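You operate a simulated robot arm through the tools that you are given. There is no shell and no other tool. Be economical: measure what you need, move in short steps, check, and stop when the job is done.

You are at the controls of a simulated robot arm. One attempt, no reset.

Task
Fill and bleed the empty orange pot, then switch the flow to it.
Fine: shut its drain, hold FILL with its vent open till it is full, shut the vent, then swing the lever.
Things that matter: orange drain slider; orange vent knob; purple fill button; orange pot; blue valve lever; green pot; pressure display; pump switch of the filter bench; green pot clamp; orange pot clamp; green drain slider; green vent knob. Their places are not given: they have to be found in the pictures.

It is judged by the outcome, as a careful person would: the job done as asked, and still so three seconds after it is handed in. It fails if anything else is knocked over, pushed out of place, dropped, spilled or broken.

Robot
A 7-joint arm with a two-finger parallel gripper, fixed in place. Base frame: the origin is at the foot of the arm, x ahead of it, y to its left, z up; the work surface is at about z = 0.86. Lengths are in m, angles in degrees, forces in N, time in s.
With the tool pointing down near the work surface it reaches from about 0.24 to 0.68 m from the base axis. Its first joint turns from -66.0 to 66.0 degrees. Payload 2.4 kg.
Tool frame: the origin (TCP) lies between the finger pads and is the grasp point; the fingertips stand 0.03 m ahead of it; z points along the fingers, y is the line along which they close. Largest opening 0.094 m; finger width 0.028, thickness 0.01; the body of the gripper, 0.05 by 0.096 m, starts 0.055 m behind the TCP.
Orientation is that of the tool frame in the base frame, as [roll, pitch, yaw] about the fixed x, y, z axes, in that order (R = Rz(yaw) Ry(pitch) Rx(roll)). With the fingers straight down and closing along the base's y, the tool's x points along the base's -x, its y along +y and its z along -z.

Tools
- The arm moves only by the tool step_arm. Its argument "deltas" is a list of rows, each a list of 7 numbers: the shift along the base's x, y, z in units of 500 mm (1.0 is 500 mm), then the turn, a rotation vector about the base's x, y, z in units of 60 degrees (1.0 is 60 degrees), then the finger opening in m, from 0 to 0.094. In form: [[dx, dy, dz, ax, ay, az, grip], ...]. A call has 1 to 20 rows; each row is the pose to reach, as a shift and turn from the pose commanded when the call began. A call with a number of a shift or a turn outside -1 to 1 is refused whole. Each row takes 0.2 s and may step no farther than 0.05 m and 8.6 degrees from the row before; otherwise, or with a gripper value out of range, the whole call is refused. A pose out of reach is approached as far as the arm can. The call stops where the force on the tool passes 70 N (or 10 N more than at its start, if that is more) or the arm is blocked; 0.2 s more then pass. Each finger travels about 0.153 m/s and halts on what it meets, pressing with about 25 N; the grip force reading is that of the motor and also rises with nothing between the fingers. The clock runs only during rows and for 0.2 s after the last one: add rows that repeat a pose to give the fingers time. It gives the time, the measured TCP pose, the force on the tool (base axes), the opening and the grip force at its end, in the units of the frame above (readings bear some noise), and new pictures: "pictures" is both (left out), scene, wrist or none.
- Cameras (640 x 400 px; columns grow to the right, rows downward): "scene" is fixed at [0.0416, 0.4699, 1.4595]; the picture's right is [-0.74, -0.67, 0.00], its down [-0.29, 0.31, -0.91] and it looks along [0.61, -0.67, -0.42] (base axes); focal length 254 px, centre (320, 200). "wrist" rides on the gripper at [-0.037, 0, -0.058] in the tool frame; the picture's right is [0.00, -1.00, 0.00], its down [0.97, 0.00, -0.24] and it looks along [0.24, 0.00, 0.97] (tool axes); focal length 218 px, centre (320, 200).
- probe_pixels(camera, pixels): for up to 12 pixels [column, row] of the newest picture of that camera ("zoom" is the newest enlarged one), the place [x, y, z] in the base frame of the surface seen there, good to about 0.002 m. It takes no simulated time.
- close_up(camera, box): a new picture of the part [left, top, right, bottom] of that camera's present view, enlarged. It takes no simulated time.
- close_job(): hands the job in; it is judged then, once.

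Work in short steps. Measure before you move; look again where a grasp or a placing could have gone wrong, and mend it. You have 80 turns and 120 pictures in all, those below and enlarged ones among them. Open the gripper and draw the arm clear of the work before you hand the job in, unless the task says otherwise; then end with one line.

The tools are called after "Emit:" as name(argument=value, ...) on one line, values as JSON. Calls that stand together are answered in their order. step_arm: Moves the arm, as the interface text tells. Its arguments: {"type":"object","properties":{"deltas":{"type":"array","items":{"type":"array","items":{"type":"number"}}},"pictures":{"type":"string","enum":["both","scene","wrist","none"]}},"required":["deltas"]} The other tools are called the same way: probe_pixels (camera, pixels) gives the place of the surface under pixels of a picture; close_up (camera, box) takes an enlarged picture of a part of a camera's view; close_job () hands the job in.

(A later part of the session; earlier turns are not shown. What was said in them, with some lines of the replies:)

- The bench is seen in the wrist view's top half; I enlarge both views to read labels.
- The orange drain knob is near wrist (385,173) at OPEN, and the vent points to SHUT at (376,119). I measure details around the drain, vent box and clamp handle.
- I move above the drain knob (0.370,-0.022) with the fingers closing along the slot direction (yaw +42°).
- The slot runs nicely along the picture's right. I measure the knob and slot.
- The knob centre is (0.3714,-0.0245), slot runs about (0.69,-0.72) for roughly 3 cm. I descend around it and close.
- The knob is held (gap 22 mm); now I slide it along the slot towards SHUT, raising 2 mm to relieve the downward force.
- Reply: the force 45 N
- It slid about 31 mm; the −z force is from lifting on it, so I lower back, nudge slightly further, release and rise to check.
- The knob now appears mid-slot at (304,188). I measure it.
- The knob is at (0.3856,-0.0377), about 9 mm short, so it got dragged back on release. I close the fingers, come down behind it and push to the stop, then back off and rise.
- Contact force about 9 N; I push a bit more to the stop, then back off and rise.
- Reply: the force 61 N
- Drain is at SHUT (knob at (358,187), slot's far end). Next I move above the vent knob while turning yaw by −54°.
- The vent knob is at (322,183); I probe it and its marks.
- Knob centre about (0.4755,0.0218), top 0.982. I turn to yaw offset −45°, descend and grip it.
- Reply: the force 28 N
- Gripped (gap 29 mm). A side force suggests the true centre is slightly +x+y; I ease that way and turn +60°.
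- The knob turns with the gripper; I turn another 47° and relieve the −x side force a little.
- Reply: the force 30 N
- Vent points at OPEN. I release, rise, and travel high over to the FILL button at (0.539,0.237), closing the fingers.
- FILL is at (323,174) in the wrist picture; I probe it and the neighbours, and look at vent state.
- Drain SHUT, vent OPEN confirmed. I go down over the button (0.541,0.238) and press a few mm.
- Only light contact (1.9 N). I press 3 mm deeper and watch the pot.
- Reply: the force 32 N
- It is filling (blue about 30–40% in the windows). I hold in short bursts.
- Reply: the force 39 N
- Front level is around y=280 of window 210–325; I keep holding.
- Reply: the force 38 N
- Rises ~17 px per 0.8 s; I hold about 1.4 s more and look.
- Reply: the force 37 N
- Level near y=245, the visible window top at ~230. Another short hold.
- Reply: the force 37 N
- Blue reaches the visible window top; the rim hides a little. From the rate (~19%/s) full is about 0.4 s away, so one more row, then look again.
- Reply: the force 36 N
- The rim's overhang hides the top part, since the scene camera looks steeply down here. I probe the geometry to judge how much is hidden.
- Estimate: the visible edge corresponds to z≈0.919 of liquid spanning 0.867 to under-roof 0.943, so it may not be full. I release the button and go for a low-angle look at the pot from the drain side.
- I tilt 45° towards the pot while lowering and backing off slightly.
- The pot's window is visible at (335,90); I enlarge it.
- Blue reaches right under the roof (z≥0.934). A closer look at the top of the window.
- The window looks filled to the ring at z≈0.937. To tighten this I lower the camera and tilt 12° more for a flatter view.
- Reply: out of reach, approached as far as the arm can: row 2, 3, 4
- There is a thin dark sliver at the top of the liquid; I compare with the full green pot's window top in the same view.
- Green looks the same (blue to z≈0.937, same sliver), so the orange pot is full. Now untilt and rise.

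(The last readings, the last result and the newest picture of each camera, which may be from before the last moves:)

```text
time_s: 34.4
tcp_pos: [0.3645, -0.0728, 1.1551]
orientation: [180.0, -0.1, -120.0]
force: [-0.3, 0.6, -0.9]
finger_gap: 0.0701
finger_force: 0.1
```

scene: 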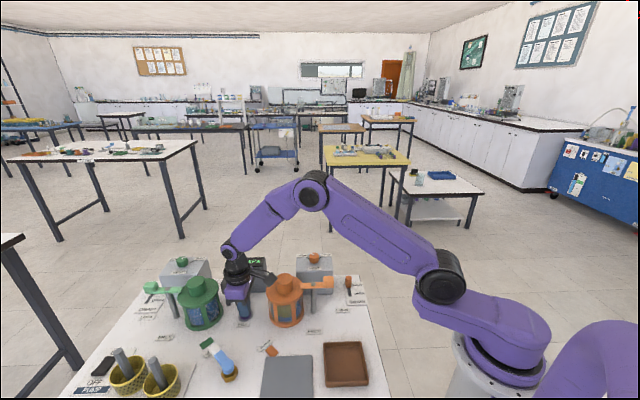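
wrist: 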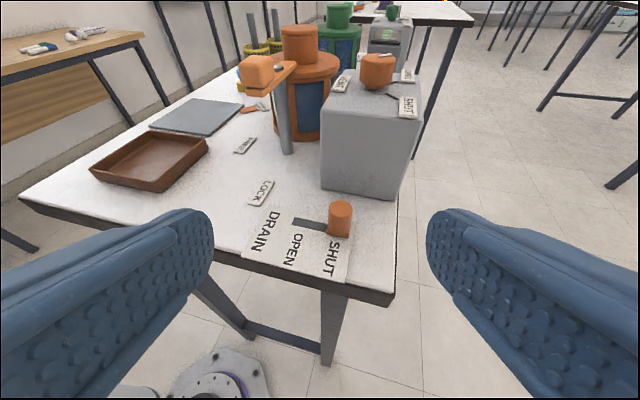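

Upright again. I go above the vent knob with yaw −135° and descend, open, then check before closing.

Emit:
step_arm(deltas=[[0.05, 0.043, -0.02, 0, 0, -0.06, 0.06], [0.11, 0.09, -0.04, 0, 0, -0.12, 0.06], [0.17, 0.14, -0.06, 0, 0, -0.18, 0.06], [0.222, 0.1896, -0.09, 0, 0, -0.25, 0.06], [0.222, 0.1896, -0.17, 0, 0, -0.25, 0.06], [0.222, 0.1896, -0.25, 0, 0, -0.25, 0.06], [0.222, 0.1896, -0.31, 0, 0, -0.25, 0.06], [0.222, 0.1896, -0.33, 0, 0, -0.25, 0.06], [0.222, 0.1896, -0.33, 0, 0, -0.25, 0.06]], pictures="wrist")

```text
time_s: 36.4
tcp_pos: [0.4757, 0.0226, 0.9891]
orientation: [-180.0, -0.1, -135.0]
force: [-0.5, -0.8, -1.4]
finger_gap: 0.06
finger_force: 0.0
```

wrist: 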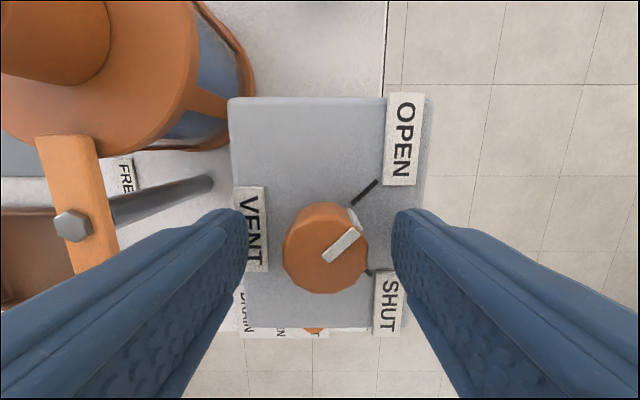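

Fingers straddle the knob. I close and turn −46°.

Emit:
step_arm(deltas=[[0, 0, 0, 0, 0, 0, 0.01], [0, 0, 0, 0, 0, 0, 0.01], [0, 0, 0, 0, 0, -0.13, 0.01], [0, 0, 0, 0, 0, -0.26, 0.01], [0, 0, 0, 0, 0, -0.39, 0.01], [0, 0, 0, 0, 0, -0.52, 0.01], [0, 0, 0, 0, 0, -0.65, 0.01], [0, 0, 0, 0, 0, -0.77, 0.01]], pictures="wrist")

```text
time_s: 38.2
tcp_pos: [0.4764, 0.0214, 0.9901]
orientation: [-180.0, 0.2, 178.6]
force: [21.7, -15.3, -38.1]
finger_gap: 0.029
finger_force: 45.0
```

wrist: 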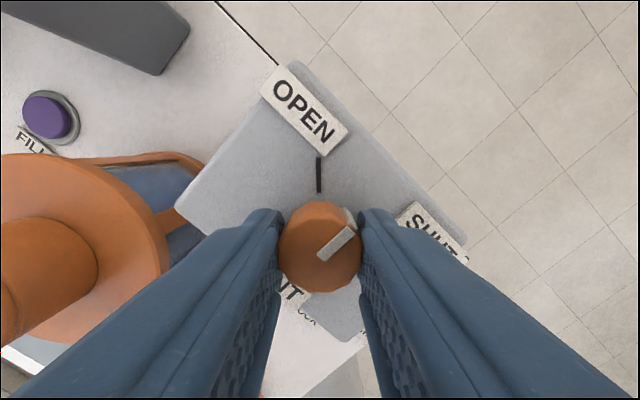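

Turning well; I ease the load (1.5 mm down, small xy shift) and turn another −45°.

Emit:
step_arm(deltas=[[0.002, -0.001, -0.003, 0, 0, 0, 0.01], [0.002, -0.001, -0.003, 0, 0, -0.13, 0.01], [0.002, -0.001, -0.003, 0, 0, -0.26, 0.01], [0.002, -0.001, -0.003, 0, 0, -0.39, 0.01], [0.002, -0.001, -0.003, 0, 0, -0.52, 0.01], [0.002, -0.001, -0.003, 0, 0, -0.65, 0.01], [0.002, -0.001, -0.003, 0, 0, -0.76, 0.01], [0.002, -0.001, -0.003, 0, 0, -0.76, 0.01]], pictures="wrist")

```text
time_s: 40.0
tcp_pos: [0.477, 0.0214, 0.9913]
orientation: [179.9, 0.1, 133.2]
force: [-1.7, -5.1, 18.1]
finger_gap: 0.0288
finger_force: 44.4
```

wrist: 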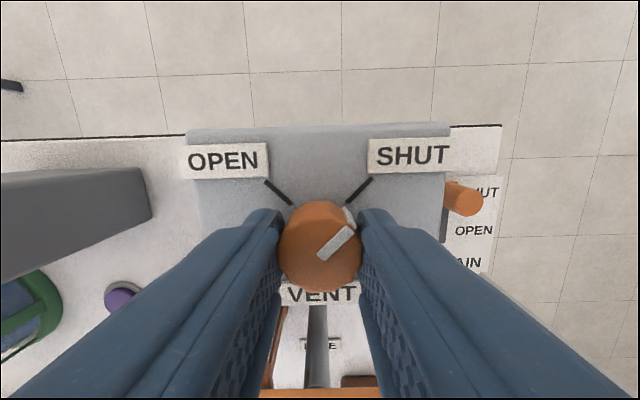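

Vent points to SHUT. I release, rise and travel to above the blue lever for measurement.

Emit:
step_arm(deltas=[[0, 0, 0, 0, 0, 0, 0.06], [0, 0, 0, 0, 0, 0, 0.06], [0, 0, 0.08, 0, 0, 0, 0.06], [0, 0, 0.16, 0, 0, 0, 0.06], [0, 0, 0.25, 0, 0, 0.1, 0.06], [-0.01, 0.08, 0.27, 0, 0, 0.2, 0], [-0.02, 0.16, 0.27, 0, 0, 0.3, 0], [-0.03, 0.24, 0.27, 0, 0, 0.4, 0], [-0.04, 0.32, 0.27, 0, 0, 0.5, 0], [-0.05, 0.4, 0.27, 0, 0, 0.6, 0], [-0.05, 0.48, 0.27, 0, 0, 0.7, 0], [-0.05, 0.56, 0.27, 0, 0, 0.78, 0], [-0.05, 0.64, 0.27, 0, 0, 0.78, 0], [-0.05, 0.64, 0.27, 0, 0, 0.78, 0]])

```text
time_s: 43.0
tcp_pos: [0.4538, 0.3424, 1.1259]
orientation: [179.9, 0.1, 179.9]
force: [-0.4, 0.1, 0.5]
finger_gap: 0.0
finger_force: 24.5
```

scene: 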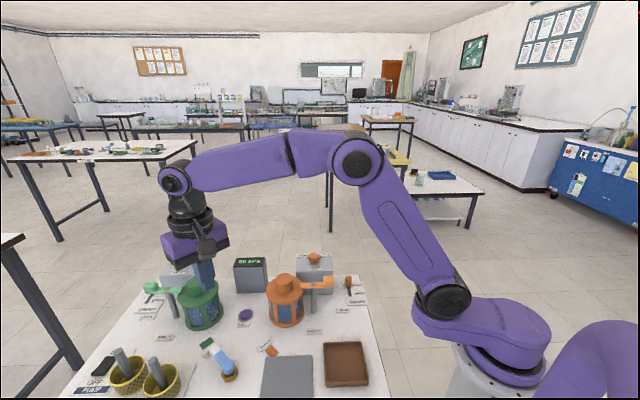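
wrist: 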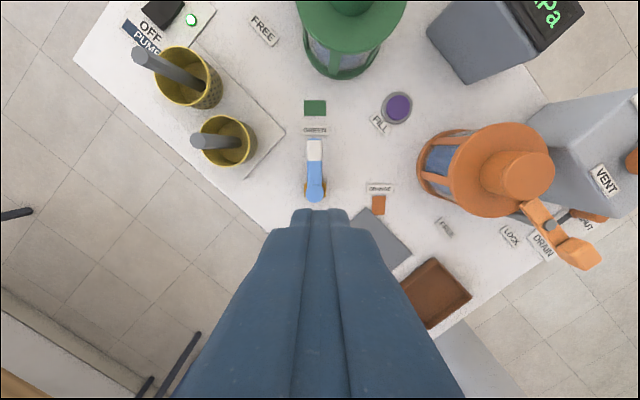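

Lever seen at (315,165), pivot near (316,188). I probe it and check state of the vent in the scene.

Emit:
close_up(camera="wrist", box=[270, 90, 410, 220])

Emit:
probe_pixels(camera="wrist", pixels=[[315, 142], [315, 155], [315, 172], [316, 187], [307, 150], [322, 150], [303, 188], [327, 188], [378, 205], [315, 106], [325, 195], [220, 145]])

Emit:
close_up(camera="scene", box=[180, 240, 380, 390])

```text
3.08 times, centred on (340, 155) of wrist
```

zoom: 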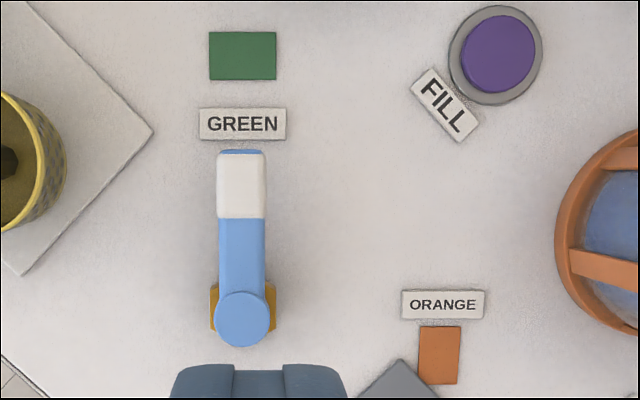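

```text
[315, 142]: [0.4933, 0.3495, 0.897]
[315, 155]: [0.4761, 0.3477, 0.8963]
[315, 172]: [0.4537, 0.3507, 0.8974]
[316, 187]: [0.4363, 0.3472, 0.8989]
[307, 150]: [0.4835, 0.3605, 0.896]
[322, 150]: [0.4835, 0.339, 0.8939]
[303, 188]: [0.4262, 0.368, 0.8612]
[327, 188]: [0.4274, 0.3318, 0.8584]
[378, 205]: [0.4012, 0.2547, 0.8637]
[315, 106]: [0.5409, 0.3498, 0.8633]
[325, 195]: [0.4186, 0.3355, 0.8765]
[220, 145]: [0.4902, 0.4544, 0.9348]
```

```text
2.67 times, centred on (280, 315) of scene
```

zoom: 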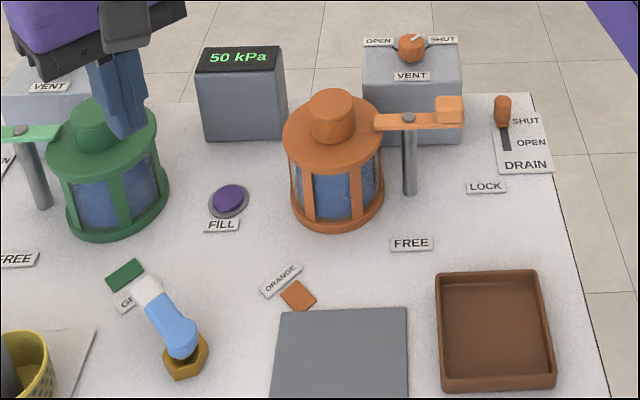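

Pivot ≈(0.4275,0.349), lever top z 0.897, tip x≈0.50. Before coming down on its +y side, I check the nearby basket handle.

Emit:
probe_pixels(camera="wrist", pixels=[[195, 140], [205, 142], [240, 130], [254, 140], [284, 131], [137, 52], [312, 141], [315, 139], [378, 190]])

```text
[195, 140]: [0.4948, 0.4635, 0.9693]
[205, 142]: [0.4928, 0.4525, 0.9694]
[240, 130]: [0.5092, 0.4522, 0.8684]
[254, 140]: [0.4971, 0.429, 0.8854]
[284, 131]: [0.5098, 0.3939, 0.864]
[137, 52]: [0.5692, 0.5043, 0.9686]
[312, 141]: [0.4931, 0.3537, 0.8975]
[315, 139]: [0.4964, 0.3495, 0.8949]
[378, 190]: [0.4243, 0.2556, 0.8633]
```

Margin to the basket handle is about 13 mm at y=0.379. I descend there beside the lever.

Emit:
step_arm(deltas=[[0.061, 0.074, 0, 0, 0, 0, 0], [0.061, 0.074, -0.09, 0, 0, 0, 0], [0.061, 0.074, -0.18, 0, 0, 0, 0], [0.061, 0.074, -0.27, 0, 0, 0, 0], [0.061, 0.074, -0.35, 0, 0, 0, 0], [0.061, 0.074, -0.41, 0, 0, 0, 0], [0.061, 0.074, -0.439, 0, 0, 0, 0], [0.061, 0.074, -0.439, 0, 0, 0, 0]])

```text
time_s: 44.8
tcp_pos: [0.4814, 0.3786, 0.9055]
orientation: [180.0, 0.0, 180.0]
force: [-0.4, 0.1, 0.0]
finger_gap: 0.0001
finger_force: 25.0
```

scene: 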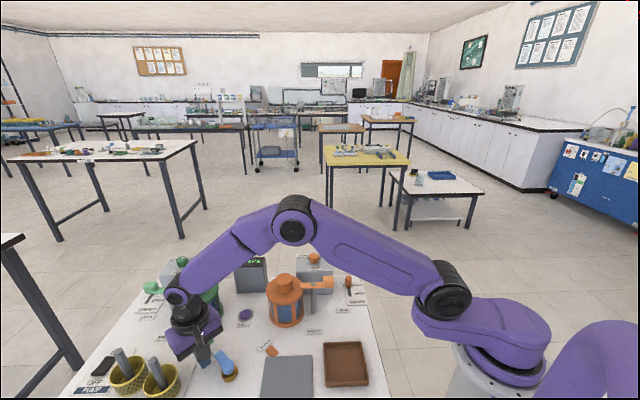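
wrist: 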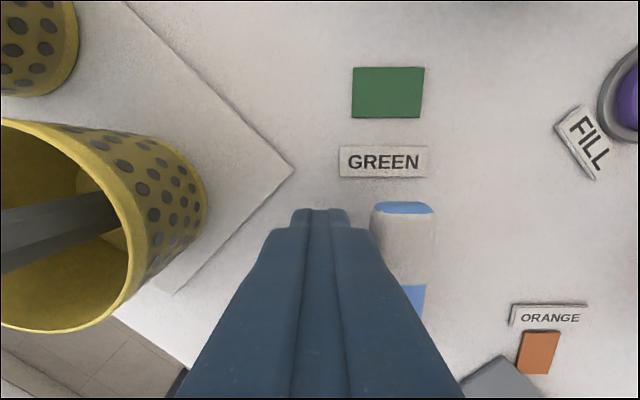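

Fingers sit left of the handle. I push along the arc to about −45°.

Emit:
step_arm(deltas=[[0, -0.01, 0, 0, 0, 0, 0], [0, -0.019, 0, 0, 0, 0, 0], [0.005, -0.031, 0, 0, 0, 0, 0], [0.0086, -0.0424, 0, 0, 0, 0, 0], [0.0105, -0.056, 0, 0, 0, 0, 0], [0.0114, -0.0696, 0, 0, 0, 0, 0], [0.0095, -0.084, 0, 0, 0, 0, 0], [0.0066, -0.099, 0, 0, 0, 0, 0]], pictures="wrist")

```text
time_s: 46.6
tcp_pos: [0.4857, 0.329, 0.9057]
orientation: [180.0, 0.1, -180.0]
force: [-0.2, 0.4, 0.5]
finger_gap: 0.0
finger_force: 24.6
```

wrist: 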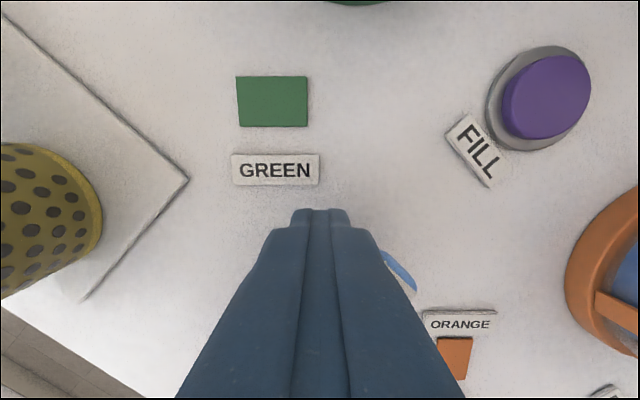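

The lever follows freely. I continue the arc to −90°.

Emit:
step_arm(deltas=[[-0.006, -0.014, 0, 0, 0, 0, 0], [-0.0138, -0.0286, 0, 0, 0, 0, 0], [-0.025, -0.041, 0, 0, 0, 0, 0], [-0.0368, -0.0534, 0, 0, 0, 0, 0], [-0.052, -0.063, 0, 0, 0, 0, 0], [-0.0676, -0.071, 0, 0, 0, 0, 0]])

Emit:
close_up(camera="scene", box=[180, 300, 320, 400])

```text
time_s: 48.0
tcp_pos: [0.4508, 0.294, 0.9051]
orientation: [180.0, 0.1, -180.0]
force: [1.1, 0.3, 1.1]
finger_gap: 0.0
finger_force: 24.6
```

scene: 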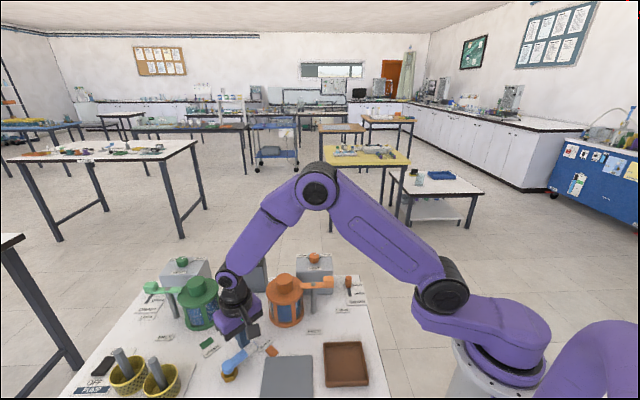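
wrist: 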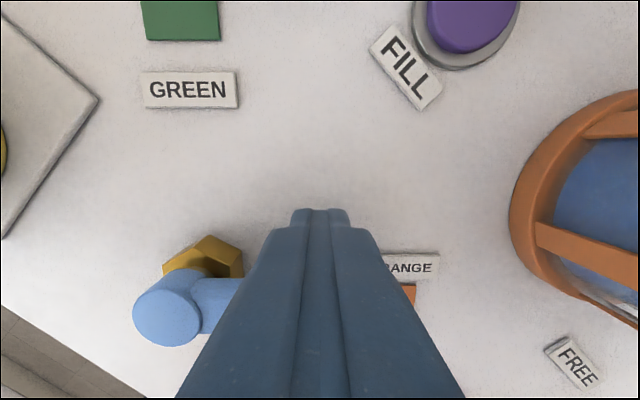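

```text
4.00 times, centred on (250, 350) of scene
```

zoom: 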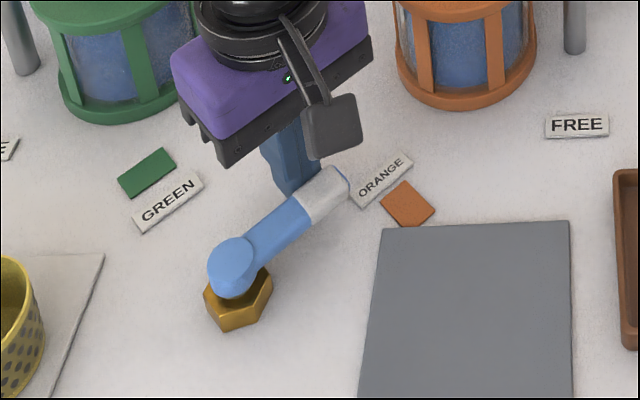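

The lever is at about −90°, pointing just short of the orange marker. I push on gently towards −105°, watching for a stop.

Emit:
step_arm(deltas=[[-0.009, -0.003, 0, 0, 0, 0, 0], [-0.018, -0.006, 0, 0, 0, 0, 0], [-0.026, -0.01, 0, 0, 0, 0, 0], [-0.026, -0.01, 0, 0, 0, 0, 0]], pictures="none")

Emit:
close_up(camera="scene", box=[180, 300, 320, 400])

```text
time_s: 49.0
tcp_pos: [0.4514, 0.2919, 0.9077]
orientation: [178.8, 1.7, 179.7]
force: [57.8, 8.1, -14.7]
finger_gap: 0.0
finger_force: 24.5
```

```text
4.00 times, centred on (250, 350) of scene
```

zoom: 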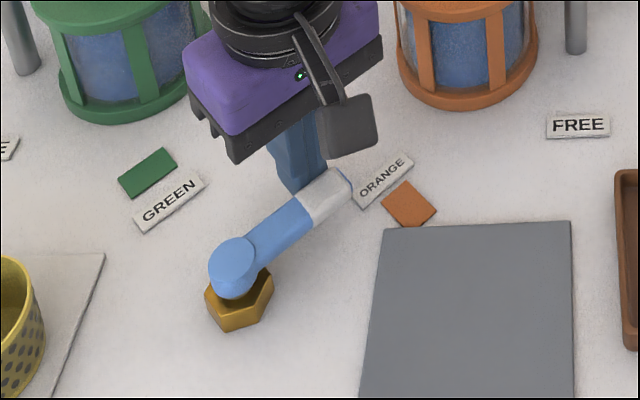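

Hard stop reached (58 N) at the orange position. I back off in +x and rise clear.

Emit:
step_arm(deltas=[[0.03, 0.01, 0, 0, 0, 0, 0], [0.06, 0.01, 0, 0, 0, 0, 0], [0.06, 0.01, 0.09, 0, 0, 0, 0], [0.06, 0.01, 0.18, 0, 0, 0, 0.03], [0.06, 0.01, 0.27, 0, 0, 0, 0.06], [0.06, 0.01, 0.36, 0, 0, 0, 0.09], [0.0, -0.05, 0.45, 0, 0, 0, 0.09], [-0.05, -0.12, 0.54, 0, 0, 0, 0.09], [-0.1, -0.2, 0.6, 0, 0, 0, 0.09], [-0.1, -0.27, 0.66, 0, 0, 0, 0.09], [-0.1, -0.27, 0.66, 0, 0, 0, 0.09]])

Emit:
close_up(camera="scene", box=[60, 240, 380, 400])

Emit:
close_up(camera="wrist", box=[160, 0, 480, 200])

```text
refused: row 7 steps farther than a row can; nothing moved
```

```text
2.00 times, centred on (220, 320) of scene
```

zoom: 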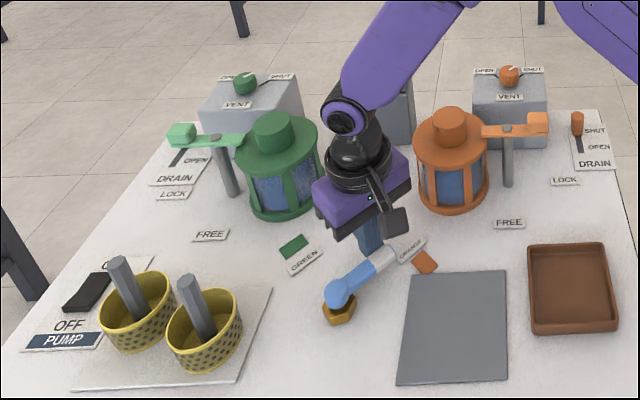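

```text
2.00 times, centred on (320, 100) of wrist
```

zoom: 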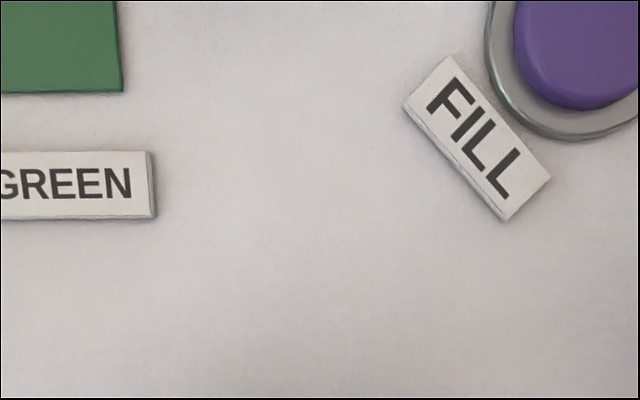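

A row was too long; I repeat the retreat with smaller steps.

Emit:
step_arm(deltas=[[0.03, 0.01, 0, 0, 0, 0, 0], [0.06, 0.01, 0, 0, 0, 0, 0], [0.06, 0.01, 0.09, 0, 0, 0, 0], [0.06, 0.01, 0.18, 0, 0, 0, 0.03], [0.06, 0.01, 0.27, 0, 0, 0, 0.06], [0.06, 0.01, 0.36, 0, 0, 0, 0.09], [0.03, -0.02, 0.44, 0, 0, 0, 0.09], [0.0, -0.06, 0.52, 0, 0, 0, 0.09], [-0.04, -0.11, 0.58, 0, 0, 0, 0.09], [-0.08, -0.17, 0.63, 0, 0, 0, 0.09], [-0.1, -0.24, 0.67, 0, 0, 0, 0.09], [-0.1, -0.24, 0.67, 0, 0, 0, 0.09]])

Emit:
close_up(camera="scene", box=[60, 240, 380, 400])

Emit:
close_up(camera="wrist", box=[160, 0, 480, 200])

```text
time_s: 51.6
tcp_pos: [0.3861, 0.1699, 1.2378]
orientation: [180.0, 0.1, -180.0]
force: [0.3, 0.5, -1.0]
finger_gap: 0.0901
finger_force: 0.1
```

scene: 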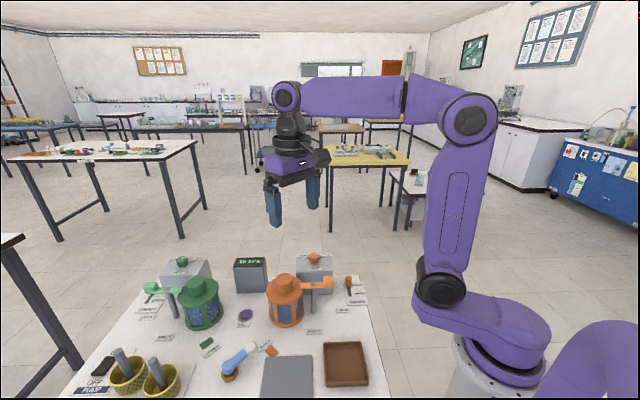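
wrist: 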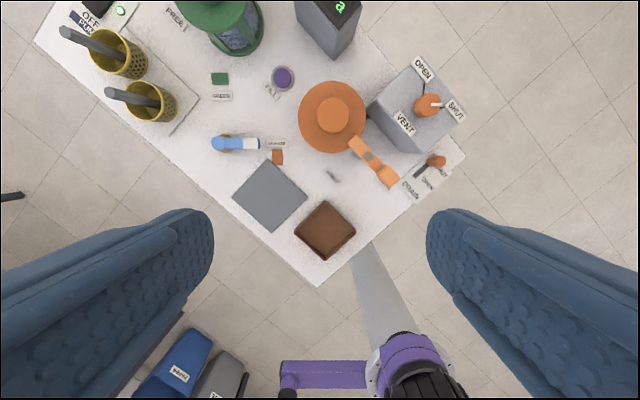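

```text
2.00 times, centred on (220, 320) of scene
```

zoom: 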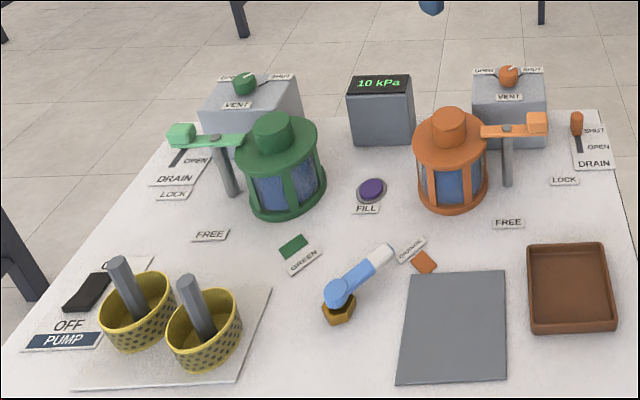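

```text
2.00 times, centred on (320, 100) of wrist
```

zoom: 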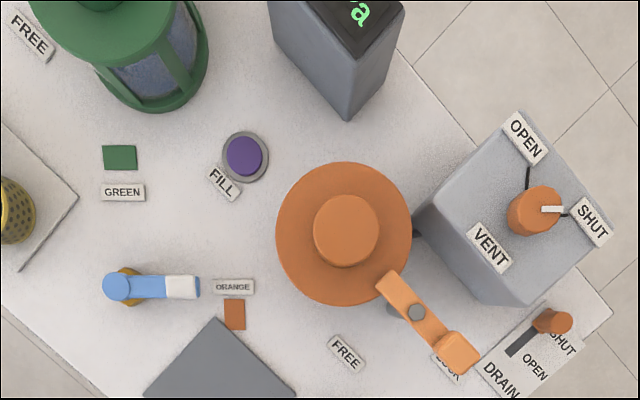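

Everything reads right: drain SHUT, vent SHUT, pot full, lever at ORANGE, and the pressure has dropped to 10 kPa. The arm is clear and the gripper open, so I hand in.

Emit:
close_job()

```text
The job is handed in.
```

The orange pot is filled to the same level as the green pot and bled. Its drain and vent are shut, the lever is at ORANGE, the display went from 50 to 10 kPa, and the job is handed in.
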